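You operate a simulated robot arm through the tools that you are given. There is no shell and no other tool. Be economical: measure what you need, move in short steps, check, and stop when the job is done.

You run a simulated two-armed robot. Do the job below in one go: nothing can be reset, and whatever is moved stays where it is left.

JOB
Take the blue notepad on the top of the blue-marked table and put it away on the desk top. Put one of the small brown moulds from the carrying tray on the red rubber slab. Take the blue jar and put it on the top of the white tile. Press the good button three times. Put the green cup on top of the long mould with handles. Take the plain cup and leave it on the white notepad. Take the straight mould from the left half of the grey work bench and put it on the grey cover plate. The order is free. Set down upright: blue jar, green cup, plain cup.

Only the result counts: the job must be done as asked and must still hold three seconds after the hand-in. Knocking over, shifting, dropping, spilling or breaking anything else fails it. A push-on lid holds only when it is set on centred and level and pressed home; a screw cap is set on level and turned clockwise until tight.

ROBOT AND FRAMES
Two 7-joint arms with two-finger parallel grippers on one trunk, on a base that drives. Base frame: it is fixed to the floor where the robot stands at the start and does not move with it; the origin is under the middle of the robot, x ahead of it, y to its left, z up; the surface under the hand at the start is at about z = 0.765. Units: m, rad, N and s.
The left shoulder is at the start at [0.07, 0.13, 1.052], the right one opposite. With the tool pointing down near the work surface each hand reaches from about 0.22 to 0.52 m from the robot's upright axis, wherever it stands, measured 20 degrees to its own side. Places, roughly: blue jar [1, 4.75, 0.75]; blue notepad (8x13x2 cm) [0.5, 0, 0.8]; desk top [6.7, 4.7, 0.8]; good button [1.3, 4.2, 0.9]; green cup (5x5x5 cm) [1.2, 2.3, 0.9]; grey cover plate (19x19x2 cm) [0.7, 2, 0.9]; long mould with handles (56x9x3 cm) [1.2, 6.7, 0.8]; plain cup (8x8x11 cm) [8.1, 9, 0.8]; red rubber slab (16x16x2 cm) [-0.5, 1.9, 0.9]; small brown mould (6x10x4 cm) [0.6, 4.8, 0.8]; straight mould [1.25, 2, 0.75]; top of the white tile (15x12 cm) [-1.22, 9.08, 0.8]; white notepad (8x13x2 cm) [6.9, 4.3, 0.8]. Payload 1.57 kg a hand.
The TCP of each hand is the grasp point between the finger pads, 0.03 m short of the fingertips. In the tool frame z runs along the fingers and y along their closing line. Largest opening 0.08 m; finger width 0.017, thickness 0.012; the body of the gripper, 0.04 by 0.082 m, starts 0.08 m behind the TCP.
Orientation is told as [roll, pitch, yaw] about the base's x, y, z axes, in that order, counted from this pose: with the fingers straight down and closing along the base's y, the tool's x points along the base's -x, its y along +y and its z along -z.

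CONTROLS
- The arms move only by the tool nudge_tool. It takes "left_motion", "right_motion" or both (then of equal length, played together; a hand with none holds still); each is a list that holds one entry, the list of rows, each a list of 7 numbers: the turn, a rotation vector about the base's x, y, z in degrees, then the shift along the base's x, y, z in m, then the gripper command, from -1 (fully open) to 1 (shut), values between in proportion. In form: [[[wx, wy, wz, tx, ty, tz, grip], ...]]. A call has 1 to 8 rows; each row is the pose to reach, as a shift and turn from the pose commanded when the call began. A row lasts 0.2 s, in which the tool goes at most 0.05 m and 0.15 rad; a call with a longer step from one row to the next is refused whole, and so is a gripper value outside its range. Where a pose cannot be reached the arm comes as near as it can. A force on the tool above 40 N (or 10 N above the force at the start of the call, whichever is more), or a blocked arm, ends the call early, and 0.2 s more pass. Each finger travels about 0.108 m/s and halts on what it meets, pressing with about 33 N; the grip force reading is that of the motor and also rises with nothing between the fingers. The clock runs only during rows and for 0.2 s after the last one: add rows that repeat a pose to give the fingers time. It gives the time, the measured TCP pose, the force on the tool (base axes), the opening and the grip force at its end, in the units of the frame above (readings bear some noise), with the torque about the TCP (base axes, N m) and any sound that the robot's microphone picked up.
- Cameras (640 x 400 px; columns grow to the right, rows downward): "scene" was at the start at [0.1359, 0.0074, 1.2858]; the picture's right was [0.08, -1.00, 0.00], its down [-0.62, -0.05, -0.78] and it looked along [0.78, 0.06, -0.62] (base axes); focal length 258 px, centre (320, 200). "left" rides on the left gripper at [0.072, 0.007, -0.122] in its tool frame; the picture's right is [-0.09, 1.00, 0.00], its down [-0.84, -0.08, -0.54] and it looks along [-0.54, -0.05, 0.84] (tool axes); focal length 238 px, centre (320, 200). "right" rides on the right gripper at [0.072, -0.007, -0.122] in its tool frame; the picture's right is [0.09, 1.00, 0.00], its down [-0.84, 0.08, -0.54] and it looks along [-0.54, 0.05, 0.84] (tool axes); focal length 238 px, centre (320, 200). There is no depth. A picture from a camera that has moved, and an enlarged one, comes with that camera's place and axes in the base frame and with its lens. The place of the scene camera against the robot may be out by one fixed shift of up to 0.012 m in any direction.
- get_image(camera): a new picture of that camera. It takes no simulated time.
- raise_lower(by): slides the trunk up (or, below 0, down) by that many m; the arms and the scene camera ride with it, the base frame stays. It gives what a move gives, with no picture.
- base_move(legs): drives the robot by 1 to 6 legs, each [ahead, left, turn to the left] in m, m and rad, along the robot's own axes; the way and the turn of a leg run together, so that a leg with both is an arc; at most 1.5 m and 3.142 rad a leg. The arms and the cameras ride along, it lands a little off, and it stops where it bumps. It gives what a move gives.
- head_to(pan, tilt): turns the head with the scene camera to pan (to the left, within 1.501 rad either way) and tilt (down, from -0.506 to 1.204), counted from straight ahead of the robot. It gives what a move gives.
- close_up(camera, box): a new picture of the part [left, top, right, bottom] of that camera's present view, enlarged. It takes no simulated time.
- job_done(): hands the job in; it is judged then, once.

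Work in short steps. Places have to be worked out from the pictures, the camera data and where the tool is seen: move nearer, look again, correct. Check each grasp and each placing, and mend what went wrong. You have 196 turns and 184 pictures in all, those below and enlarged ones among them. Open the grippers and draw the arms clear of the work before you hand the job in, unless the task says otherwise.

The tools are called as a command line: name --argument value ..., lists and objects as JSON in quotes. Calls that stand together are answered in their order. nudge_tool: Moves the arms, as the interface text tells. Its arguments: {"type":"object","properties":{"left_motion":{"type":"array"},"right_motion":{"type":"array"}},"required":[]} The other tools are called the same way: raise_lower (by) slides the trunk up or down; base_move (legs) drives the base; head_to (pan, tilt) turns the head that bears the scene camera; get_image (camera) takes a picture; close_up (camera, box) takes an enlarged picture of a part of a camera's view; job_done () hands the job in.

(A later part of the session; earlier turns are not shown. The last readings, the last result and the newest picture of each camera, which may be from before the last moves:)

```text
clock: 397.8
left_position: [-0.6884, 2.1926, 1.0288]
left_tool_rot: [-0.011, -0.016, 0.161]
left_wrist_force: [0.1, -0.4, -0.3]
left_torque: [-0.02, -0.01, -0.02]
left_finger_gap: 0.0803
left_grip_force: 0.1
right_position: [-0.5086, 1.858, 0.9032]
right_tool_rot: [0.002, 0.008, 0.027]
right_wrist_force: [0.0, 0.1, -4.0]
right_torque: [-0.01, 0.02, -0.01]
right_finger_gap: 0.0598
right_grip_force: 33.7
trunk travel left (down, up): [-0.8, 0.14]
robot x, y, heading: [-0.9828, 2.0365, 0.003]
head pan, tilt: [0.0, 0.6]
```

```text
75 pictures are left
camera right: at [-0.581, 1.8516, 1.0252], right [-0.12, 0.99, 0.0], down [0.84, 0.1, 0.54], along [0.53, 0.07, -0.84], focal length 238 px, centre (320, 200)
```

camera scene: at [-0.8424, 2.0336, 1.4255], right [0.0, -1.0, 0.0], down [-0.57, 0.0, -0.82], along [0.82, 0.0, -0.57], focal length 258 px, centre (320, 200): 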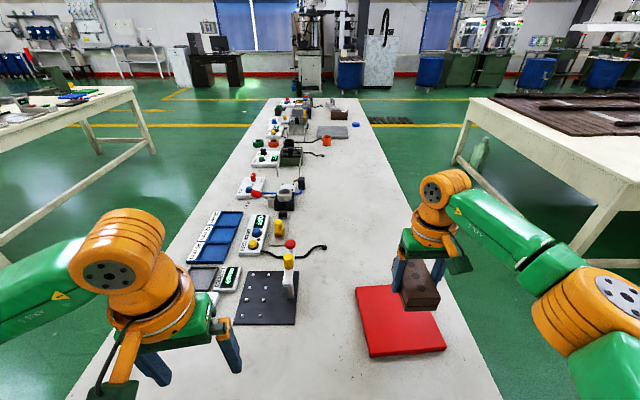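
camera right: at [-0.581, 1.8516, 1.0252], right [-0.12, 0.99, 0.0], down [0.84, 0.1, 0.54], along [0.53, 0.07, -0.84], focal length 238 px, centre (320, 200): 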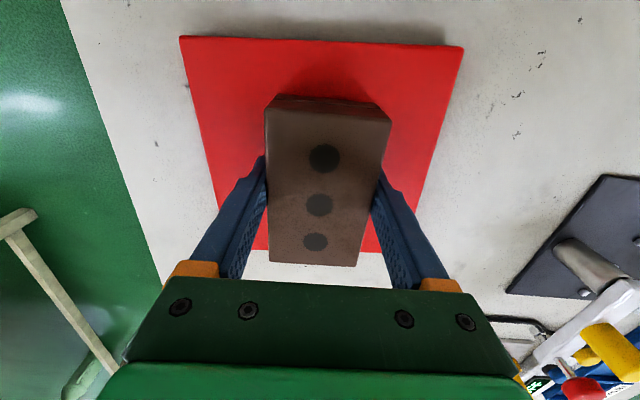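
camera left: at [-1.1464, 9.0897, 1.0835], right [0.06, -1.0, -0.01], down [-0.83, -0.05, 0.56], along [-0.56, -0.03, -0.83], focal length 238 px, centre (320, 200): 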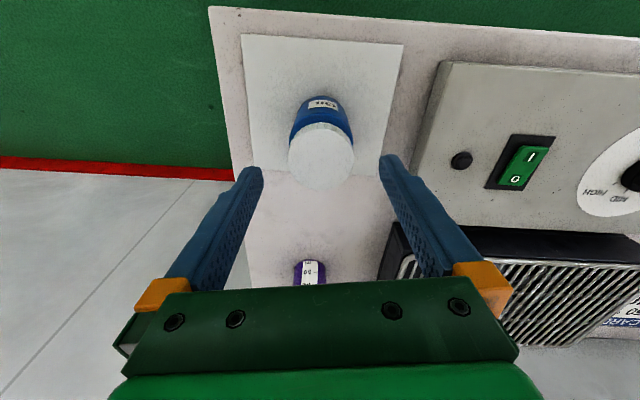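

raise_lower --by -0.006

raise_lower --by -0.006

raise_lower --by -0.005

```text
clock: 398.4
left_position: [-0.6894, 2.1931, 1.0236]
left_tool_rot: [-0.011, -0.02, 0.16]
left_wrist_force: [-0.6, -0.5, 0.3]
left_torque: [-0.01, 0.01, -0.02]
left_finger_gap: 0.0801
left_grip_force: 0.0
right_position: [-0.5098, 1.8588, 0.8999]
right_tool_rot: [0.001, 0.002, 0.027]
right_wrist_force: [5.9, -2.8, 11.1]
right_torque: [-0.58, -0.19, 0.17]
right_finger_gap: 0.0597
right_grip_force: 33.2
trunk travel left (down, up): [-0.794, 0.146]
robot x, y, heading: [-0.9844, 2.0354, 0.004]
head pan, tilt: [0.0, 0.6]
```

```text
clock: 398.8
left_position: [-0.6917, 2.1937, 1.0208]
left_tool_rot: [-0.012, -0.021, 0.16]
left_wrist_force: [0.5, -0.1, -0.3]
left_torque: [-0.02, -0.01, 0.02]
left_finger_gap: 0.08
left_grip_force: 0.0
right_position: [-0.5101, 1.8605, 0.8995]
right_tool_rot: [-0.001, -0.005, 0.027]
right_wrist_force: [-4.5, -0.9, 7.8]
right_torque: [-0.35, 0.25, -0.05]
right_finger_gap: 0.0598
right_grip_force: 33.3
trunk travel left (down, up): [-0.791, 0.149]
robot x, y, heading: [-0.9809, 2.0336, -0.002]
head pan, tilt: [0.0, 0.6]
stopped: the force on the tool passed its limit at 47 N (the readings are from after the stop); the commanded pose is now the measured one
```

```text
clock: 399.2
left_position: [-0.6939, 2.1938, 1.0188]
left_tool_rot: [-0.015, -0.024, 0.16]
left_wrist_force: [-0.7, -0.4, 0.5]
left_torque: [0.02, 0.01, 0.02]
left_finger_gap: 0.0801
left_grip_force: 0.1
right_position: [-0.5102, 1.8602, 0.9004]
right_tool_rot: [-0.001, -0.016, 0.024]
right_wrist_force: [-6.7, -1.1, 13.7]
right_torque: [-0.39, 0.38, -0.13]
right_finger_gap: 0.0598
right_grip_force: 33.0
trunk travel left (down, up): [-0.787, 0.153]
robot x, y, heading: [-0.9788, 2.0343, 0.004]
head pan, tilt: [0.0, 0.6]
stopped: the force on the tool passed its limit at 45 N (the readings are from after the stop); the commanded pose is now the measured one
```

Contact. I'll relieve it, release and rise.

raise_lower --by 0.004

nudge_tool --right_motion '[[[0, 0, 0, 0, 0, 0, -0.6], [0, 0, 0, 0, 0, 0, -1], [0, 0, 0, 0, 0, 0, -1]]]'

raise_lower --by 0.1

get_image --camera "right"

```text
clock: 399.8
left_position: [-0.6889, 2.1935, 1.0204]
left_tool_rot: [-0.011, -0.017, 0.16]
left_wrist_force: [-0.5, -0.3, -0.1]
left_torque: [0.0, 0.02, 0.02]
left_finger_gap: 0.08
left_grip_force: 0.1
right_position: [-0.5054, 1.8584, 0.8996]
right_tool_rot: [0.001, -0.012, 0.026]
right_wrist_force: [0.0, 0.1, -2.4]
right_torque: [-0.03, 0.01, 0.03]
right_finger_gap: 0.0599
right_grip_force: 32.5
trunk travel left (down, up): [-0.791, 0.149]
robot x, y, heading: [-0.9831, 2.0314, -0.0]
head pan, tilt: [0.0, 0.6]
```

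```text
clock: 400.6
left_position: [-0.6887, 2.1935, 1.021]
left_tool_rot: [-0.014, -0.016, 0.161]
left_wrist_force: [-0.9, -0.2, -0.2]
left_torque: [-0.01, 0.03, -0.02]
left_finger_gap: 0.08
left_grip_force: 0.0
right_position: [-0.5058, 1.8583, 0.9009]
right_tool_rot: [0.002, -0.012, 0.025]
right_wrist_force: [-0.3, 0.5, 0.3]
right_torque: [0.0, -0.01, -0.02]
right_finger_gap: 0.0803
right_grip_force: 0.1
trunk travel left (down, up): [-0.791, 0.149]
robot x, y, heading: [-0.9833, 2.0353, -0.002]
head pan, tilt: [0.0, 0.6]
```

```text
clock: 401.9
left_position: [-0.69, 2.193, 1.1207]
left_tool_rot: [-0.013, -0.018, 0.162]
left_wrist_force: [-0.2, 0.1, -0.5]
left_torque: [-0.01, -0.01, 0.0]
left_finger_gap: 0.0802
left_grip_force: 0.1
right_position: [-0.5053, 1.859, 1.0012]
right_tool_rot: [0.003, -0.011, 0.024]
right_wrist_force: [-0.3, -0.2, -0.2]
right_torque: [0.0, 0.01, -0.01]
right_finger_gap: 0.08
right_grip_force: 0.0
trunk travel left (down, up): [-0.891, 0.049]
robot x, y, heading: [-0.9792, 2.0326, -0.001]
head pan, tilt: [0.0, 0.6]
```

```text
74 pictures are left
camera right: at [-0.5799, 1.851, 1.1208], right [-0.12, 0.99, 0.0], down [0.83, 0.1, 0.55], along [0.55, 0.07, -0.83], focal length 238 px, centre (320, 200)
```

right: 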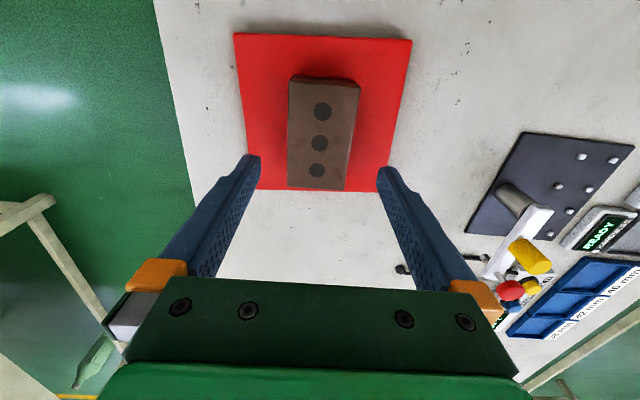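

The mould is on the red slab. Now I'll retract and go around into the south lane to read the other moulds' labels.

nudge_tool --right_motion '[[[0, 0, 0, -0.03, 0, 0.03, -1], [0, 0, 0, -0.07, 0, 0.06, -1], [0, 0, 0, -0.11, 0, 0.09, -1], [0, 0, 0, -0.15, 0, 0.11, -1], [0, 0, 0, -0.18, 0, 0.12, -1]]]'

base_move --legs '[[-0.15, 0, 0], [0, -1.08, 0], [1.1, 0, 0], [1.05, 0, 0], [0, 0, 1.57]]'

head_to --pan 0 --tilt 0.55

get_image --camera "scene"

```text
clock: 403.1
left_position: [-0.6915, 2.1929, 1.1199]
left_tool_rot: [-0.012, -0.019, 0.162]
left_wrist_force: [0.8, 0.8, 0.4]
left_torque: [0.03, -0.01, -0.01]
left_finger_gap: 0.08
left_grip_force: 0.1
right_position: [-0.686, 1.8581, 1.1216]
right_tool_rot: [0.003, -0.013, 0.023]
right_wrist_force: [-0.5, 0.1, -0.1]
right_torque: [0.01, 0.01, -0.02]
right_finger_gap: 0.0799
right_grip_force: 0.1
trunk travel left (down, up): [-0.891, 0.049]
robot x, y, heading: [-0.9828, 2.0348, 0.005]
head pan, tilt: [0.0, 0.6]
```

```text
clock: 423.5
left_position: [0.828, 1.2262, 1.12]
left_tool_rot: [-0.013, -0.018, 1.727]
left_wrist_force: [-0.2, -1.4, -0.2]
left_torque: [-0.01, -0.01, -0.02]
left_finger_gap: 0.0802
left_grip_force: 0.1
right_position: [1.1628, 1.2292, 1.118]
right_tool_rot: [0.001, -0.013, 1.593]
right_wrist_force: [-0.2, -0.4, 0.0]
right_torque: [0.0, 0.03, 0.02]
right_finger_gap: 0.0801
right_grip_force: 0.1
trunk travel left (down, up): [-0.891, 0.049]
robot x, y, heading: [0.9904, 0.9313, 1.571]
head pan, tilt: [0.0, 0.6]
```

```text
clock: 424.1
left_position: [0.8289, 1.2267, 1.1215]
left_tool_rot: [-0.013, -0.017, 1.728]
left_wrist_force: [0.5, -1.0, 0.9]
left_torque: [-0.03, -0.01, 0.0]
left_finger_gap: 0.0801
left_grip_force: 0.1
right_position: [1.1624, 1.2297, 1.1201]
right_tool_rot: [0.003, -0.013, 1.591]
right_wrist_force: [-0.2, -0.2, 0.4]
right_torque: [-0.01, -0.01, -0.01]
right_finger_gap: 0.08
right_grip_force: 0.1
trunk travel left (down, up): [-0.891, 0.049]
robot x, y, heading: [0.9863, 0.9319, 1.568]
head pan, tilt: [0.0, 0.55]
```

```text
73 pictures are left
camera scene: at [0.987, 1.074, 1.4984], right [1.0, 0.0, 0.0], down [0.0, -0.52, -0.85], along [0.0, 0.85, -0.52], focal length 258 px, centre (320, 200)
```

scene: 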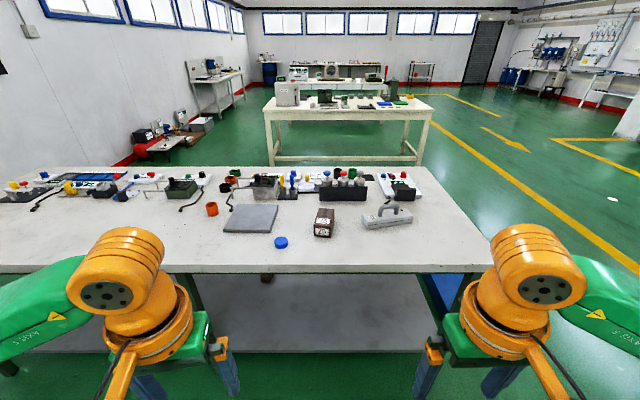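

close_up --camera "scene" --box '[210, 160, 440, 280]'

close_up --camera "scene" --box '[300, 195, 420, 245]'

```text
2.78 times, centred on (325, 220) of scene
camera zoom: at [0.987, 1.074, 1.4984], right [1.0, 0.0, 0.0], down [0.0, -0.52, -0.85], along [0.0, 0.85, -0.52], focal length 718 px, centre (306, 144)
```

zoom: 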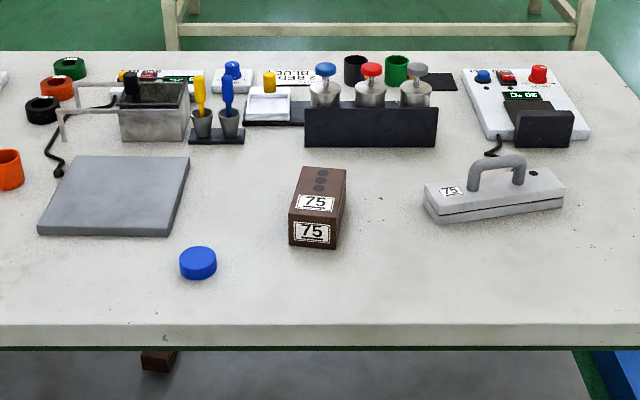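

```text
5.33 times, centred on (360, 220) of scene
camera zoom: at [0.987, 1.074, 1.4984], right [1.0, 0.0, 0.0], down [0.0, -0.52, -0.85], along [0.0, 0.85, -0.52], focal length 1376 px, centre (107, 93)
```

zoom: 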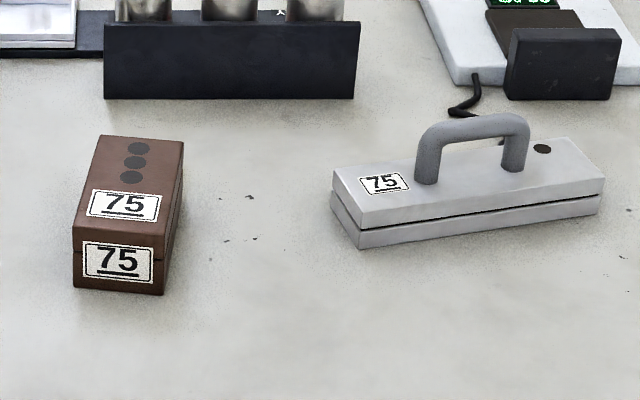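

The straight bar mould with the handle is at ≈[1.265, 1.93], matching the listed place. The plate is ≈[0.68, 1.98]. I'll drive closer and turn the right hand to close across the handle.

base_move --legs '[[0.43, -0.09, 0]]'

nudge_tool --right_motion '[[[0, 0, -8, 0, 0, 0, -1], [0, 0, -16, 0, 0, 0, -1], [0, 0, -24, 0, 0, 0, -1], [0, 0, -32, 0, 0, 0, -1], [0, 0, -40, 0, 0.02, 0, -1], [0, 0, -48, 0, 0.04, 0, -1], [0, 0, -56, 0, 0.06, 0, -1], [0, 0, -64, 0, 0.08, 0, -1]]]'

get_image --camera "scene"

```text
clock: 426.9
left_position: [0.9207, 1.6654, 1.1215]
left_tool_rot: [-0.012, -0.019, 1.728]
left_wrist_force: [0.7, -1.1, 0.0]
left_torque: [0.0, 0.0, 0.03]
left_finger_gap: 0.0801
left_grip_force: 0.0
right_position: [1.2536, 1.6696, 1.1211]
right_tool_rot: [0.003, -0.014, 1.592]
right_wrist_force: [0.2, -0.1, -0.4]
right_torque: [0.04, 0.01, -0.01]
right_finger_gap: 0.0799
right_grip_force: 0.0
trunk travel left (down, up): [-0.891, 0.049]
robot x, y, heading: [1.075, 1.3727, 1.569]
head pan, tilt: [0.0, 0.55]
```

```text
clock: 428.7
left_position: [0.92, 1.6681, 1.1213]
left_tool_rot: [-0.012, -0.017, 1.728]
left_wrist_force: [-0.4, 0.6, 0.7]
left_torque: [-0.01, 0.03, -0.02]
left_finger_gap: 0.0799
left_grip_force: 0.0
right_position: [1.2546, 1.7498, 1.1195]
right_tool_rot: [0.003, -0.012, 0.472]
right_wrist_force: [0.2, 0.7, -0.4]
right_torque: [-0.06, 0.0, -0.02]
right_finger_gap: 0.0801
right_grip_force: 0.1
trunk travel left (down, up): [-0.891, 0.049]
robot x, y, heading: [1.078, 1.3759, 1.565]
head pan, tilt: [0.0, 0.55]
```

```text
70 pictures are left
camera scene: at [1.0786, 1.5157, 1.4983], right [1.0, 0.0, 0.0], down [0.0, -0.52, -0.85], along [0.0, 0.85, -0.52], focal length 258 px, centre (320, 200)
```

scene: 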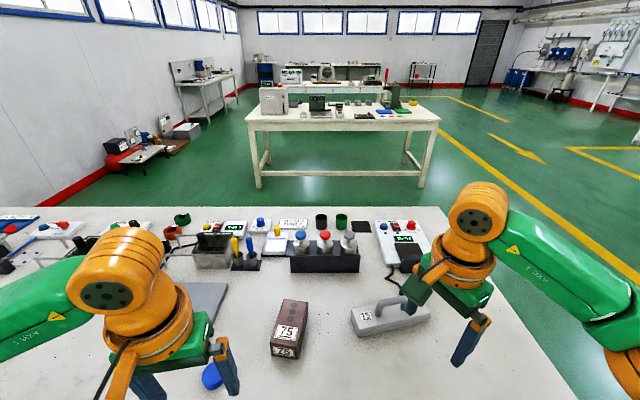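

I'll finish the turn and reach over the handle.

nudge_tool --right_motion '[[[0, 0, -8, 0, 0.04, 0, -1], [0, 0, -16, 0, 0.08, -0.01, -1], [0, 0, -16, 0, 0.12, -0.02, -1], [0, 0, -16, 0, 0.15, -0.04, -1], [0, 0, -16, 0, 0.175, -0.06, -1], [0, 0, -16, 0, 0.175, -0.06, -1]]]'

get_image --camera "right"

```text
clock: 430.1
left_position: [0.9206, 1.6672, 1.1203]
left_tool_rot: [-0.012, -0.015, 1.728]
left_wrist_force: [0.0, 0.1, -0.2]
left_torque: [0.01, -0.02, -0.02]
left_finger_gap: 0.0801
left_grip_force: 0.1
right_position: [1.2642, 1.8687, 1.0651]
right_tool_rot: [0.004, -0.014, 0.197]
right_wrist_force: [0.4, -1.0, -0.5]
right_torque: [-0.01, 0.0, -0.01]
right_finger_gap: 0.08
right_grip_force: 0.0
right hand out of reach, approached as far as the arm can: row 3, 4, 5, 6
trunk travel left (down, up): [-0.891, 0.049]
robot x, y, heading: [1.082, 1.374, 1.57]
head pan, tilt: [0.0, 0.55]
```

```text
69 pictures are left
camera right: at [1.1924, 1.8464, 1.1846], right [-0.28, 0.96, 0.0], down [0.8, 0.24, 0.55], along [0.53, 0.16, -0.83], focal length 238 px, centre (320, 200)
```

right: 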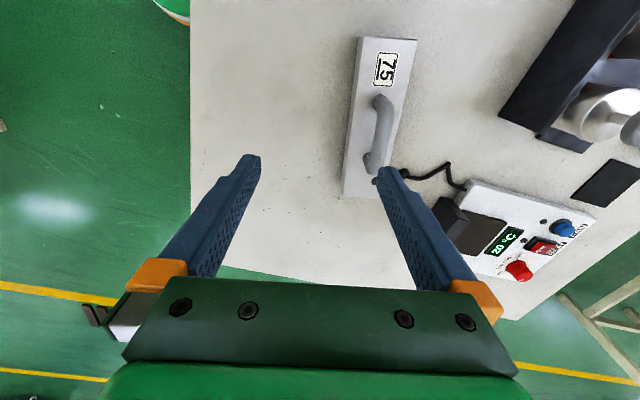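

The handle's centre is ≈[1.257, 1.938], axis at 18°. I'll drive 5 cm ahead and tilt the hand 10° forward for reach.

base_move --legs '[[0.05, 0, 0]]'

nudge_tool --right_motion '[[[3, 0, 2, 0, 0.005, 0, -1], [6, 0, 4, -0.003, 0.01, 0, -1], [10, 0, 7, -0.005, 0.02, 0, -1], [10, 0, 7, -0.007, 0.02, 0, -1]]]'

get_image --camera "right"

```text
clock: 431.0
left_position: [0.9197, 1.7118, 1.1236]
left_tool_rot: [-0.013, -0.026, 1.73]
left_wrist_force: [-0.7, 0.1, 0.0]
left_torque: [0.05, 0.02, 0.0]
left_finger_gap: 0.0801
left_grip_force: 0.0
right_position: [1.2643, 1.9099, 1.0681]
right_tool_rot: [0.009, -0.013, 0.198]
right_wrist_force: [-1.7, -1.4, -0.1]
right_torque: [0.06, -0.02, 0.02]
right_finger_gap: 0.0798
right_grip_force: 0.1
trunk travel left (down, up): [-0.891, 0.049]
robot x, y, heading: [1.0784, 1.425, 1.571]
head pan, tilt: [0.0, 0.55]
```

```text
clock: 432.0
left_position: [0.9206, 1.7203, 1.1211]
left_tool_rot: [-0.012, -0.016, 1.729]
left_wrist_force: [0.1, 0.3, 0.4]
left_torque: [0.01, -0.03, -0.02]
left_finger_gap: 0.0798
left_grip_force: 0.0
right_position: [1.2581, 1.9539, 1.0664]
right_tool_rot: [0.171, -0.056, 0.314]
right_wrist_force: [0.4, 0.5, 0.8]
right_torque: [0.0, -0.01, 0.01]
right_finger_gap: 0.0799
right_grip_force: 0.1
right hand out of reach, approached as far as the arm can: row 1, 2, 3, 4
trunk travel left (down, up): [-0.891, 0.049]
robot x, y, heading: [1.0758, 1.4253, 1.565]
head pan, tilt: [0.0, 0.55]
```

```text
68 pictures are left
camera right: at [1.1914, 1.905, 1.1795], right [-0.4, 0.9, 0.16], down [0.77, 0.23, 0.59], along [0.5, 0.36, -0.79], focal length 238 px, centre (320, 200)
```

right: 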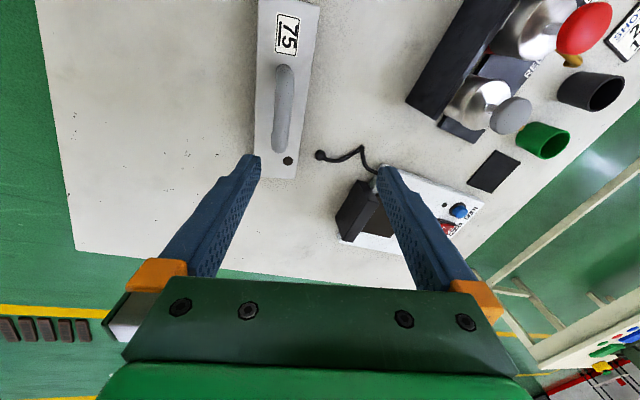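

The handle is at ≈[1.257, 1.941], z≈0.91. I'll shift back 13 mm and descend with the trunk.

nudge_tool --right_motion '[[[0, 0, 0, 0, -0.013, 0, -1], [0, 0, 0, 0, -0.013, 0, -1]]]'

raise_lower --by -0.09

get_image --camera "right"

get_image --camera "scene"

```text
clock: 432.6
left_position: [0.9202, 1.7191, 1.121]
left_tool_rot: [-0.012, -0.018, 1.73]
left_wrist_force: [0.6, -0.2, 0.2]
left_torque: [0.01, 0.03, 0.0]
left_finger_gap: 0.0797
left_grip_force: 0.1
right_position: [1.2584, 1.9525, 1.0659]
right_tool_rot: [0.169, -0.057, 0.315]
right_wrist_force: [-0.8, -0.1, -0.2]
right_torque: [0.0, -0.02, -0.02]
right_finger_gap: 0.0799
right_grip_force: 0.1
right hand out of reach, approached as far as the arm can: row 1, 2
trunk travel left (down, up): [-0.891, 0.049]
robot x, y, heading: [1.0798, 1.4253, 1.568]
head pan, tilt: [0.0, 0.55]
```

```text
clock: 433.8
left_position: [0.9201, 1.7188, 1.0317]
left_tool_rot: [-0.011, -0.018, 1.731]
left_wrist_force: [-1.0, 0.4, -0.1]
left_torque: [0.0, 0.01, 0.01]
left_finger_gap: 0.0801
left_grip_force: 0.2
right_position: [1.2591, 1.9528, 0.976]
right_tool_rot: [0.169, -0.057, 0.315]
right_wrist_force: [0.3, -0.3, 1.0]
right_torque: [0.02, -0.03, 0.0]
right_finger_gap: 0.0799
right_grip_force: 0.0
trunk travel left (down, up): [-0.801, 0.139]
robot x, y, heading: [1.0801, 1.4258, 1.566]
head pan, tilt: [0.0, 0.55]
```

```text
67 pictures are left
camera right: at [1.1915, 1.9037, 1.0901], right [-0.4, 0.9, 0.16], down [0.77, 0.23, 0.59], along [0.5, 0.36, -0.79], focal length 238 px, centre (320, 200)
```

right: 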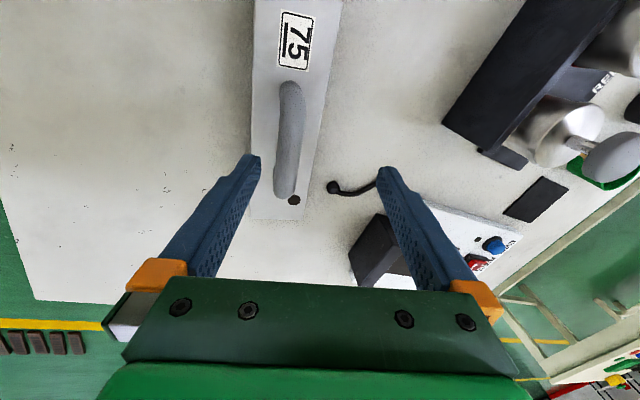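

```text
66 pictures are left
camera scene: at [1.0787, 1.5662, 1.4084], right [1.0, 0.0, 0.0], down [0.0, -0.52, -0.85], along [0.0, 0.85, -0.52], focal length 258 px, centre (320, 200)
```

scene: 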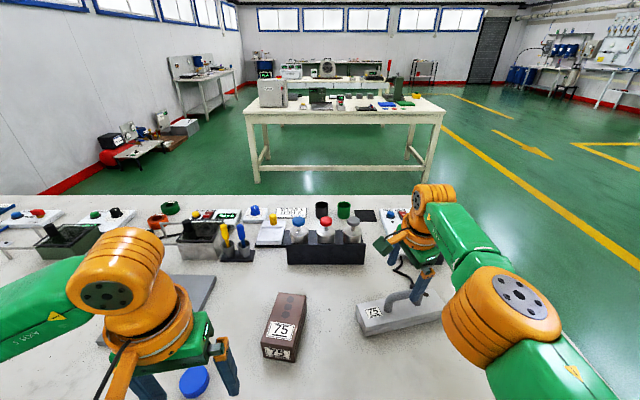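

The commanded pose seems to lie beyond the reached one, so I'll pull y back further.

nudge_tool --right_motion '[[[0, 0, 0, 0, -0.02, 0, -1], [0, 0, 0, 0, -0.045, 0, -1], [0, 0, 0, 0, -0.045, 0, -1]]]'

```text
clock: 434.6
left_position: [0.9206, 1.7187, 1.0303]
left_tool_rot: [-0.013, -0.017, 1.729]
left_wrist_force: [0.9, 0.1, -0.9]
left_torque: [0.01, -0.01, 0.0]
left_finger_gap: 0.08
left_grip_force: 0.1
right_position: [1.2596, 1.9524, 0.9773]
right_tool_rot: [0.169, -0.056, 0.314]
right_wrist_force: [-1.1, -0.5, -0.1]
right_torque: [0.01, 0.01, -0.02]
right_finger_gap: 0.0802
right_grip_force: 0.1
right hand out of reach, approached as far as the arm can: row 1, 2, 3
trunk travel left (down, up): [-0.801, 0.139]
robot x, y, heading: [1.0744, 1.4263, 1.572]
head pan, tilt: [0.0, 0.55]
```

The arm is pinned at this yaw, so I'll use the base for the 15 mm shift.

base_move --legs '[[-0.016, 0, 0]]'

get_image --camera "right"

```text
clock: 435.4
left_position: [0.9201, 1.7061, 1.0295]
left_tool_rot: [-0.01, -0.014, 1.729]
left_wrist_force: [-0.7, 0.3, -0.1]
left_torque: [-0.03, 0.04, -0.01]
left_finger_gap: 0.08
left_grip_force: 0.0
right_position: [1.258, 1.94, 0.974]
right_tool_rot: [0.166, -0.057, 0.313]
right_wrist_force: [0.6, 0.0, -0.3]
right_torque: [-0.02, 0.0, 0.02]
right_finger_gap: 0.0801
right_grip_force: 0.1
trunk travel left (down, up): [-0.801, 0.139]
robot x, y, heading: [1.0806, 1.4112, 1.571]
head pan, tilt: [0.0, 0.55]
```

```text
65 pictures are left
camera right: at [1.1915, 1.8913, 1.0885], right [-0.4, 0.9, 0.16], down [0.77, 0.24, 0.59], along [0.5, 0.36, -0.79], focal length 238 px, centre (320, 200)
```

right: 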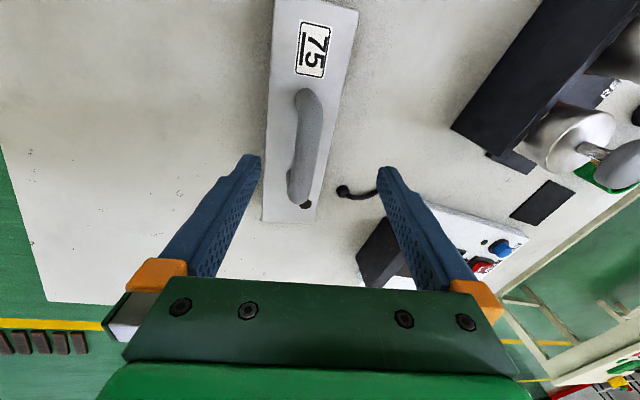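

The handle will come onto the axis as the hand descends. Lowering 45 mm with the trunk.

raise_lower --by -0.045

get_image --camera "right"

```text
clock: 436.3
left_position: [0.9209, 1.703, 0.986]
left_tool_rot: [-0.013, -0.018, 1.729]
left_wrist_force: [-0.5, 0.0, 0.7]
left_torque: [0.02, -0.04, 0.02]
left_finger_gap: 0.0802
left_grip_force: 0.0
right_position: [1.2587, 1.9367, 0.931]
right_tool_rot: [0.171, -0.056, 0.314]
right_wrist_force: [-0.3, 0.0, -0.1]
right_torque: [0.05, 0.01, -0.01]
right_finger_gap: 0.0801
right_grip_force: 0.0
trunk travel left (down, up): [-0.756, 0.184]
robot x, y, heading: [1.0798, 1.4094, 1.569]
head pan, tilt: [0.0, 0.55]
```

```text
64 pictures are left
camera right: at [1.1915, 1.8874, 1.0453], right [-0.4, 0.9, 0.16], down [0.77, 0.23, 0.59], along [0.5, 0.36, -0.79], focal length 238 px, centre (320, 200)
```

right: 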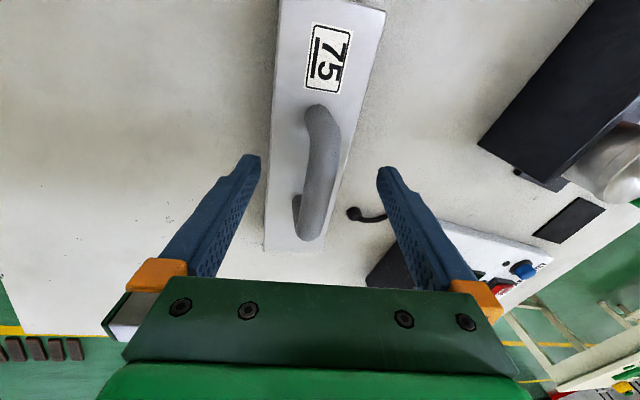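

Aligned. I'll lower 8 mm more and close on the handle.

raise_lower --by -0.008

nudge_tool --right_motion '[[[0, 0, 0, 0, 0, 0, 0], [0, 0, 0, 0, 0, 0, 1], [0, 0, 0, 0, 0, 0, 1], [0, 0, 0, 0, 0, 0, 1], [0, 0, 0, 0, 0, 0, 1]]]'

get_image --camera "right"

```text
clock: 436.9
left_position: [0.9207, 1.703, 0.978]
left_tool_rot: [-0.013, -0.018, 1.731]
left_wrist_force: [0.3, -0.9, 0.8]
left_torque: [0.03, 0.0, -0.02]
left_finger_gap: 0.0799
left_grip_force: 0.0
right_position: [1.2584, 1.9378, 0.9233]
right_tool_rot: [0.169, -0.056, 0.314]
right_wrist_force: [0.0, -0.6, 0.5]
right_torque: [0.03, 0.02, 0.01]
right_finger_gap: 0.0799
right_grip_force: 0.0
trunk travel left (down, up): [-0.748, 0.192]
robot x, y, heading: [1.0741, 1.4106, 1.573]
head pan, tilt: [0.0, 0.55]
```

```text
clock: 438.1
left_position: [0.9206, 1.7029, 0.9773]
left_tool_rot: [-0.011, -0.017, 1.729]
left_wrist_force: [-0.2, 0.0, 0.1]
left_torque: [0.05, -0.01, -0.02]
left_finger_gap: 0.0799
left_grip_force: 0.1
right_position: [1.2592, 1.9372, 0.9229]
right_tool_rot: [0.17, -0.056, 0.314]
right_wrist_force: [0.2, 2.9, 3.7]
right_torque: [-0.17, 0.73, -0.27]
right_finger_gap: 0.0177
right_grip_force: 32.6
trunk travel left (down, up): [-0.748, 0.192]
robot x, y, heading: [1.0818, 1.4075, 1.569]
head pan, tilt: [0.0, 0.55]
```

```text
63 pictures are left
camera right: at [1.1911, 1.8885, 1.0371], right [-0.4, 0.9, 0.16], down [0.77, 0.23, 0.59], along [0.5, 0.36, -0.79], focal length 238 px, centre (320, 200)
```

right: 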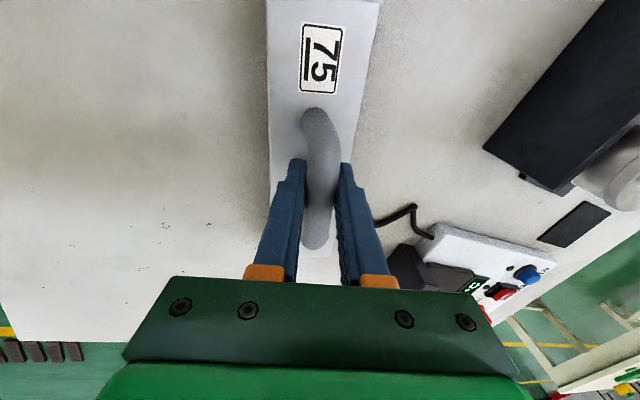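

The handle is gripped. Lifting with the trunk.

raise_lower --by 0.12

get_image --camera "scene"

```text
clock: 439.6
left_position: [0.92, 1.7042, 1.097]
left_tool_rot: [-0.01, -0.014, 1.731]
left_wrist_force: [0.8, 0.9, 0.1]
left_torque: [0.01, -0.02, -0.01]
left_finger_gap: 0.0803
left_grip_force: 0.2
right_position: [1.2581, 1.9383, 1.0421]
right_tool_rot: [0.168, -0.055, 0.312]
right_wrist_force: [0.2, 0.1, -3.6]
right_torque: [-0.03, 0.03, 0.01]
right_finger_gap: 0.0178
right_grip_force: 32.6
trunk travel left (down, up): [-0.868, 0.072]
robot x, y, heading: [1.0783, 1.4104, 1.57]
head pan, tilt: [0.0, 0.55]
```

```text
62 pictures are left
camera scene: at [1.0792, 1.5521, 1.4752], right [1.0, 0.0, 0.0], down [0.0, -0.52, -0.85], along [0.0, 0.85, -0.52], focal length 258 px, centre (320, 200)
```

scene: 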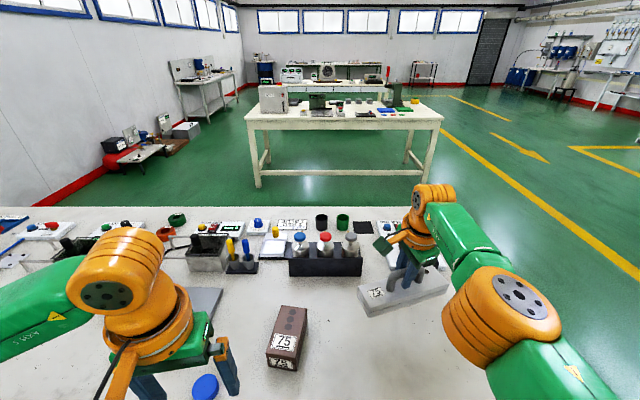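

Lifted whole. Now I strafe left to bring it over the grey plate.

base_move --legs '[[0, 0.558, 0], [0.018, 0, 0]]'

get_image --camera "right"

get_image --camera "scene"

```text
clock: 443.2
left_position: [0.3592, 1.7183, 1.0988]
left_tool_rot: [-0.013, -0.018, 1.729]
left_wrist_force: [-0.1, -0.2, 0.3]
left_torque: [0.01, 0.03, -0.02]
left_finger_gap: 0.0799
left_grip_force: 0.1
right_position: [0.6975, 1.9524, 1.0439]
right_tool_rot: [0.172, -0.056, 0.315]
right_wrist_force: [0.2, -0.5, -4.7]
right_torque: [0.0, 0.01, 0.04]
right_finger_gap: 0.0176
right_grip_force: 31.9
trunk travel left (down, up): [-0.868, 0.072]
robot x, y, heading: [0.517, 1.4275, 1.568]
head pan, tilt: [0.0, 0.55]
```

```text
61 pictures are left
camera right: at [0.6304, 1.9039, 1.1583], right [-0.4, 0.9, 0.16], down [0.77, 0.23, 0.59], along [0.5, 0.36, -0.79], focal length 238 px, centre (320, 200)
```

right: 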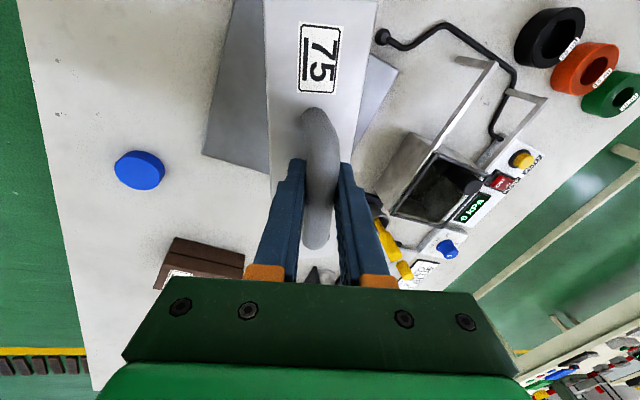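

```text
60 pictures are left
camera scene: at [0.5176, 1.5655, 1.4758], right [1.0, 0.0, 0.0], down [0.0, -0.52, -0.85], along [0.0, 0.85, -0.52], focal length 258 px, centre (320, 200)
```

scene: 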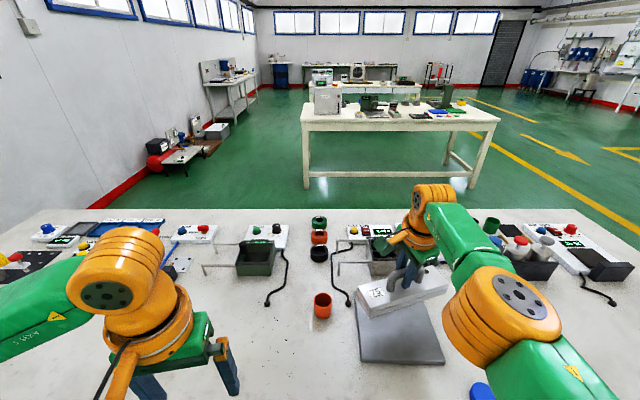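

Plate centre ≈[0.705, 1.953]; the mould is over it. I'll lower.

raise_lower --by -0.085

get_image --camera "right"

raise_lower --by -0.008

raise_lower --by -0.005

```text
clock: 444.4
left_position: [0.3593, 1.7225, 1.014]
left_tool_rot: [-0.01, -0.018, 1.728]
left_wrist_force: [0.3, -0.5, 1.0]
left_torque: [0.01, -0.01, -0.01]
left_finger_gap: 0.0799
left_grip_force: 0.1
right_position: [0.6977, 1.9568, 0.9578]
right_tool_rot: [0.17, -0.057, 0.315]
right_wrist_force: [0.1, -0.4, -4.0]
right_torque: [0.0, 0.04, 0.0]
right_finger_gap: 0.0171
right_grip_force: 32.1
trunk travel left (down, up): [-0.783, 0.157]
robot x, y, heading: [0.5176, 1.4253, 1.567]
head pan, tilt: [0.0, 0.55]
```

```text
59 pictures are left
camera right: at [0.6307, 1.9072, 1.0716], right [-0.4, 0.9, 0.16], down [0.77, 0.23, 0.59], along [0.5, 0.36, -0.79], focal length 238 px, centre (320, 200)
```

right: 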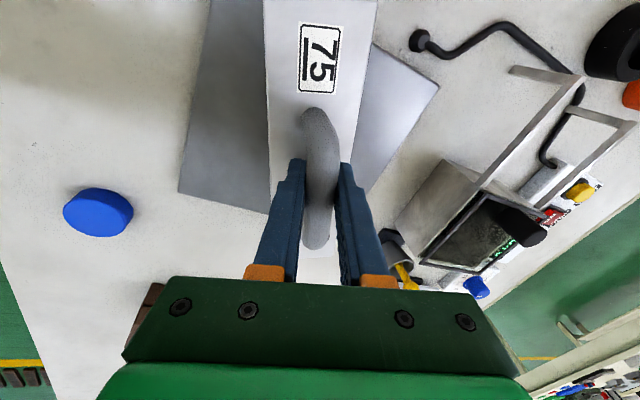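

```text
clock: 444.9
left_position: [0.36, 1.7223, 1.0047]
left_tool_rot: [-0.013, -0.015, 1.73]
left_wrist_force: [0.4, 0.7, -0.2]
left_torque: [0.0, -0.04, -0.02]
left_finger_gap: 0.0801
left_grip_force: 0.1
right_position: [0.6984, 1.9562, 0.9501]
right_tool_rot: [0.167, -0.056, 0.314]
right_wrist_force: [0.0, 0.3, -3.5]
right_torque: [-0.03, 0.04, -0.01]
right_finger_gap: 0.0175
right_grip_force: 32.3
trunk travel left (down, up): [-0.775, 0.165]
robot x, y, heading: [0.52, 1.426, 1.568]
head pan, tilt: [0.0, 0.55]
```

```text
clock: 445.5
left_position: [0.3601, 1.722, 0.9996]
left_tool_rot: [-0.01, -0.017, 1.73]
left_wrist_force: [-0.6, 0.5, -0.4]
left_torque: [0.02, -0.02, -0.04]
left_finger_gap: 0.0801
left_grip_force: 0.1
right_position: [0.6979, 1.9563, 0.9444]
right_tool_rot: [0.168, -0.055, 0.313]
right_wrist_force: [0.0, 0.3, -4.3]
right_torque: [0.01, 0.03, -0.01]
right_finger_gap: 0.0175
right_grip_force: 33.4
trunk travel left (down, up): [-0.77, 0.17]
robot x, y, heading: [0.5151, 1.427, 1.57]
head pan, tilt: [0.0, 0.55]
```

raise_lower --by -0.005

raise_lower --by -0.004

```text
clock: 446.0
left_position: [0.3597, 1.7209, 0.9953]
left_tool_rot: [-0.011, -0.017, 1.729]
left_wrist_force: [0.6, -0.1, 0.5]
left_torque: [-0.01, -0.01, 0.01]
left_finger_gap: 0.08
left_grip_force: 0.1
right_position: [0.6976, 1.956, 0.9406]
right_tool_rot: [0.17, -0.057, 0.314]
right_wrist_force: [1.2, 0.5, 1.5]
right_torque: [-0.1, 0.46, -0.04]
right_finger_gap: 0.0176
right_grip_force: 31.9
trunk travel left (down, up): [-0.765, 0.175]
robot x, y, heading: [0.5185, 1.433, 1.571]
head pan, tilt: [0.0, 0.55]
```

```text
clock: 446.6
left_position: [0.3589, 1.7172, 0.9923]
left_tool_rot: [-0.013, -0.021, 1.729]
left_wrist_force: [0.0, -0.6, -0.3]
left_torque: [0.03, 0.03, -0.02]
left_finger_gap: 0.0801
left_grip_force: 0.0
right_position: [0.6968, 1.9542, 0.9389]
right_tool_rot: [0.177, -0.058, 0.314]
right_wrist_force: [3.5, 10.1, 26.6]
right_torque: [-0.04, 0.21, -0.11]
right_finger_gap: 0.0179
right_grip_force: 33.1
trunk travel left (down, up): [-0.761, 0.179]
robot x, y, heading: [0.518, 1.4272, 1.567]
head pan, tilt: [0.0, 0.55]
```

Contact. I'll relieve it, open and rise.

raise_lower --by 0.003

nudge_tool --right_motion '[[[0, 0, 0, 0, 0, 0, 0], [0, 0, 0, 0, 0, 0, -0.6], [0, 0, 0, 0, 0, 0, -1], [0, 0, 0, 0, 0, 0, -1]]]'

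raise_lower --by 0.12

get_image --camera "right"

```text
clock: 447.1
left_position: [0.3583, 1.7196, 0.9933]
left_tool_rot: [-0.013, -0.02, 1.729]
left_wrist_force: [0.0, 0.7, -0.1]
left_torque: [0.0, -0.02, -0.01]
left_finger_gap: 0.08
left_grip_force: 0.3
right_position: [0.696, 1.9534, 0.9403]
right_tool_rot: [0.167, -0.056, 0.315]
right_wrist_force: [1.0, 0.2, 7.0]
right_torque: [0.11, -0.71, -0.2]
right_finger_gap: 0.0179
right_grip_force: 32.4
trunk travel left (down, up): [-0.764, 0.176]
robot x, y, heading: [0.5179, 1.4288, 1.567]
head pan, tilt: [0.0, 0.55]
```

```text
clock: 448.1
left_position: [0.358, 1.7182, 0.9952]
left_tool_rot: [-0.014, -0.018, 1.73]
left_wrist_force: [-0.4, -0.8, 0.0]
left_torque: [-0.02, 0.04, 0.04]
left_finger_gap: 0.08
left_grip_force: 0.1
right_position: [0.697, 1.9536, 0.9417]
right_tool_rot: [0.172, -0.055, 0.313]
right_wrist_force: [0.0, 2.9, 14.8]
right_torque: [-0.44, -0.09, 0.04]
right_finger_gap: 0.0748
right_grip_force: 0.0
trunk travel left (down, up): [-0.764, 0.176]
robot x, y, heading: [0.5161, 1.4324, 1.568]
head pan, tilt: [0.0, 0.55]
```

```text
clock: 449.6
left_position: [0.3604, 1.7216, 1.1131]
left_tool_rot: [-0.012, -0.017, 1.73]
left_wrist_force: [0.5, -0.1, -0.5]
left_torque: [0.02, -0.04, 0.02]
left_finger_gap: 0.08
left_grip_force: 0.0
right_position: [0.698, 1.9545, 1.0601]
right_tool_rot: [0.17, -0.057, 0.314]
right_wrist_force: [-1.3, 0.5, 0.4]
right_torque: [0.01, 0.01, 0.05]
right_finger_gap: 0.0802
right_grip_force: 0.1
trunk travel left (down, up): [-0.884, 0.056]
robot x, y, heading: [0.514, 1.4277, 1.569]
head pan, tilt: [0.0, 0.55]
```

```text
58 pictures are left
camera right: at [0.6304, 1.9066, 1.173], right [-0.4, 0.9, 0.16], down [0.77, 0.23, 0.59], along [0.5, 0.36, -0.79], focal length 238 px, centre (320, 200)
```

right: 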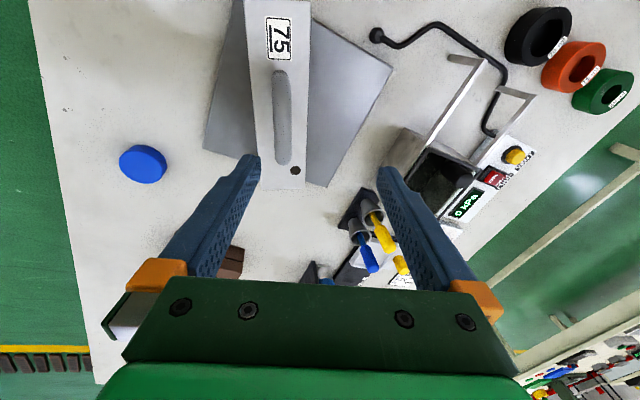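

The straight mould lies on the plate. I'll restore the right hand, then drive the known west route to the bench's north side for the green cup.

base_move --legs '[[-0.45, 0, 0]]'

nudge_tool --right_motion '[[[0, 0, 8, 0, -0.02, 0.02, -1], [0, 0, 16, 0, -0.04, 0.04, -1], [-3, 0, 24, 0, -0.06, 0.06, -1], [-6, 0, 32, 0, -0.08, 0.06, -1], [-9, 0, 40, 0, -0.1, 0.06, -1], [-9, 0, 48, 0, -0.12, 0.06, -1], [-9, 0, 56, 0, -0.14, 0.06, -1], [-9, 0, 62, 0, -0.16, 0.06, -1]]]'

base_move --legs '[[0, 1.4, 0], [0, 0.25, 0], [1.1, 0, 0], [1.1, 0, 0]]'

```text
clock: 452.3
left_position: [0.3583, 1.2628, 1.1133]
left_tool_rot: [-0.013, -0.016, 1.731]
left_wrist_force: [0.9, -0.4, 0.8]
left_torque: [0.0, -0.02, 0.0]
left_finger_gap: 0.0802
left_grip_force: 0.0
right_position: [0.6973, 1.4982, 1.0578]
right_tool_rot: [0.167, -0.056, 0.316]
right_wrist_force: [0.6, 0.2, 0.2]
right_torque: [-0.02, -0.03, 0.02]
right_finger_gap: 0.0799
right_grip_force: 0.0
trunk travel left (down, up): [-0.884, 0.056]
robot x, y, heading: [0.515, 0.967, 1.573]
head pan, tilt: [0.0, 0.55]
```

```text
clock: 454.1
left_position: [0.3668, 1.2594, 1.1155]
left_tool_rot: [-0.006, -0.018, 1.731]
left_wrist_force: [1.0, 0.9, 0.3]
left_torque: [-0.08, 0.07, -0.01]
left_finger_gap: 0.08
left_grip_force: 0.1
right_position: [0.707, 1.3402, 1.1107]
right_tool_rot: [0.089, 0.073, 1.354]
right_wrist_force: [-4.5, -6.3, 0.1]
right_torque: [0.74, -0.55, 0.0]
right_finger_gap: 0.0805
right_grip_force: 0.0
right hand out of reach, approached as far as the arm can: row 1, 2, 3, 4, 5, 6, 7
trunk travel left (down, up): [-0.884, 0.056]
robot x, y, heading: [0.5206, 0.966, 1.573]
head pan, tilt: [0.0, 0.55]
```

```text
clock: 473.1
left_position: [-1.4044, 3.415, 1.114]
left_tool_rot: [-0.013, -0.018, 1.755]
left_wrist_force: [0.1, -0.9, -0.5]
left_torque: [-0.02, 0.02, -0.01]
left_finger_gap: 0.0798
left_grip_force: 0.0
right_position: [-1.069, 3.4993, 1.1132]
right_tool_rot: [0.072, 0.056, 1.425]
right_wrist_force: [-0.3, 0.3, -0.1]
right_torque: [0.01, 0.05, 0.01]
right_finger_gap: 0.08
right_grip_force: 0.0
trunk travel left (down, up): [-0.884, 0.056]
robot x, y, heading: [-1.235, 3.1253, 1.596]
head pan, tilt: [0.0, 0.55]
```

base_move --legs '[[0, -1.2, -0.025], [0, -1.03, 0], [0, 0, 3.141]]'

head_to --pan 0.15 --tilt 0.65

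get_image --camera "scene"

```text
clock: 491.4
left_position: [1.1356, 2.7788, 1.1148]
left_tool_rot: [-0.012, -0.019, -1.527]
left_wrist_force: [0.3, -0.3, -0.2]
left_torque: [-0.02, 0.0, -0.01]
left_finger_gap: 0.08
left_grip_force: 0.0
right_position: [0.7921, 2.742, 1.1121]
right_tool_rot: [0.069, 0.058, -1.855]
right_wrist_force: [0.7, 1.0, -0.2]
right_torque: [0.0, -0.01, 0.02]
right_finger_gap: 0.0799
right_grip_force: 0.1
trunk travel left (down, up): [-0.884, 0.056]
robot x, y, heading: [1.0106, 3.0898, -1.684]
head pan, tilt: [0.0, 0.55]
```

```text
clock: 492.1
left_position: [1.1355, 2.7797, 1.1141]
left_tool_rot: [-0.012, -0.019, -1.527]
left_wrist_force: [-0.3, -0.7, 0.5]
left_torque: [-0.01, 0.02, -0.03]
left_finger_gap: 0.0803
left_grip_force: 0.1
right_position: [0.7921, 2.7438, 1.1132]
right_tool_rot: [0.071, 0.06, -1.855]
right_wrist_force: [-0.3, 0.3, 0.3]
right_torque: [-0.04, -0.02, -0.02]
right_finger_gap: 0.08
right_grip_force: 0.0
trunk travel left (down, up): [-0.884, 0.056]
robot x, y, heading: [1.01, 3.0919, -1.687]
head pan, tilt: [0.15, 0.649]
```

```text
57 pictures are left
camera scene: at [1.0091, 2.9527, 1.4826], right [-1.0, -0.04, 0.0], down [-0.02, 0.6, -0.8], along [0.03, -0.8, -0.6], focal length 258 px, centre (320, 200)
```

scene: 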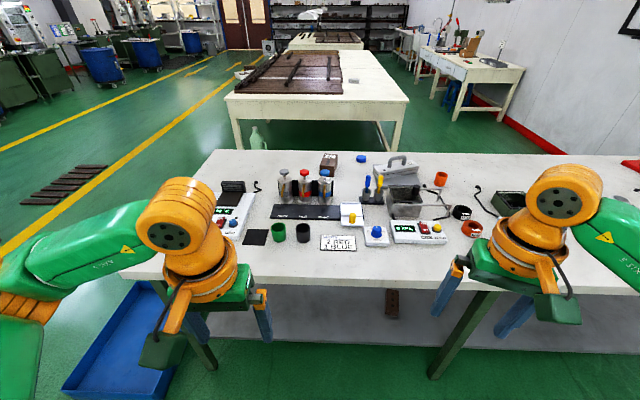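

Green cup ≈[1.173, 2.33] with a black cup just west of it. I'll approach and bring the left hand over it.

base_move --legs '[[0, 0, 0.115], [0.29, 0.0, 0]]'

get_image --camera "left"

```text
clock: 494.6
left_position: [1.1699, 2.5161, 1.1144]
left_tool_rot: [-0.013, -0.018, -1.411]
left_wrist_force: [-0.8, 0.6, 0.2]
left_torque: [-0.03, 0.02, -0.02]
left_finger_gap: 0.08
left_grip_force: 0.1
right_position: [0.8344, 2.4389, 1.1134]
right_tool_rot: [0.074, 0.054, -1.74]
right_wrist_force: [0.3, 0.4, -0.3]
right_torque: [-0.03, -0.01, 0.0]
right_finger_gap: 0.08
right_grip_force: 0.0
trunk travel left (down, up): [-0.884, 0.056]
robot x, y, heading: [1.0108, 2.8057, -1.572]
head pan, tilt: [0.15, 0.649]
```

```text
56 pictures are left
camera left: at [1.1676, 2.5903, 1.2363], right [1.0, 0.07, -0.01], down [0.06, -0.83, 0.56], along [0.03, -0.56, -0.83], focal length 238 px, centre (320, 200)
```

left: 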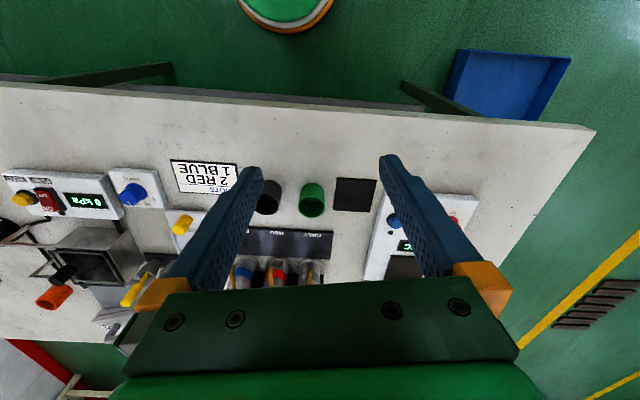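

Green cup at ≈[1.167, 2.35]; the black one is only 79 mm west. I'll use a 65 mm opening and move above.

nudge_tool --left_motion '[[[0, 0, 0, 0, -0.04, -0.02, -0.62], [0, 0, 0, -0.001, -0.08, -0.04, -0.62], [0, 0, 0, -0.002, -0.12, -0.06, -0.62], [0, 0, 0, -0.003, -0.15, -0.09, -0.62], [0, 0, 0, -0.003, -0.166, -0.13, -0.62], [0, 0, 0, -0.003, -0.166, -0.13, -0.62]]]'

get_image --camera "left"

```text
clock: 496.0
left_position: [1.1677, 2.3494, 0.9839]
left_tool_rot: [-0.011, -0.02, -1.41]
left_wrist_force: [0.0, 0.0, -0.2]
left_torque: [0.0, -0.04, -0.01]
left_finger_gap: 0.0648
left_grip_force: 0.0
right_position: [0.8339, 2.4368, 1.1128]
right_tool_rot: [0.071, 0.056, -1.739]
right_wrist_force: [-1.0, 0.4, 0.1]
right_torque: [0.03, 0.0, 0.01]
right_finger_gap: 0.08
right_grip_force: 0.0
trunk travel left (down, up): [-0.884, 0.056]
robot x, y, heading: [1.0129, 2.8041, -1.571]
head pan, tilt: [0.15, 0.649]
```

```text
55 pictures are left
camera left: at [1.1641, 2.4233, 1.1061], right [1.0, 0.07, -0.01], down [0.06, -0.83, 0.56], along [0.03, -0.56, -0.83], focal length 238 px, centre (320, 200)
```

left: 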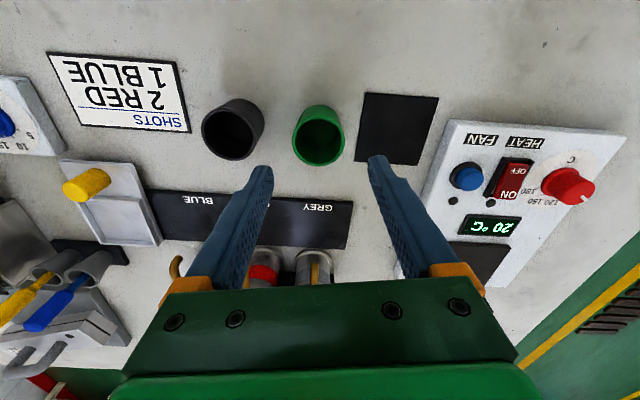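

Centred. I'll descend and grip.

nudge_tool --left_motion '[[[0, 0, 0, -0.001, 0.003, -0.03, -0.62], [0, 0, 0, -0.001, 0.003, -0.065, -0.62], [0, 0, 0, -0.001, 0.003, -0.095, -0.62], [0, 0, 0, -0.001, 0.003, -0.095, -0.62]]]'

get_image --camera "left"

```text
clock: 497.0
left_position: [1.1673, 2.351, 0.8892]
left_tool_rot: [-0.011, -0.018, -1.41]
left_wrist_force: [-0.8, 0.8, -0.2]
left_torque: [-0.04, 0.0, -0.02]
left_finger_gap: 0.0648
left_grip_force: 0.3
right_position: [0.8339, 2.4366, 1.1129]
right_tool_rot: [0.073, 0.06, -1.74]
right_wrist_force: [0.0, 0.7, 0.7]
right_torque: [0.0, -0.04, 0.0]
right_finger_gap: 0.0801
right_grip_force: 0.0
trunk travel left (down, up): [-0.884, 0.056]
robot x, y, heading: [1.0148, 2.8064, -1.57]
head pan, tilt: [0.15, 0.649]
```

```text
54 pictures are left
camera left: at [1.1627, 2.4249, 1.0119], right [1.0, 0.07, -0.01], down [0.06, -0.83, 0.56], along [0.03, -0.56, -0.83], focal length 238 px, centre (320, 200)
```

left: 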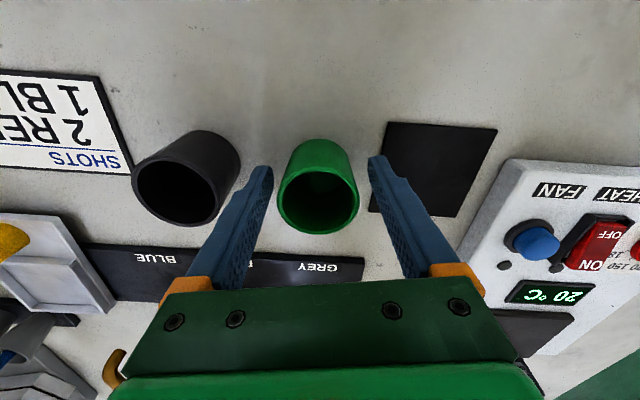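

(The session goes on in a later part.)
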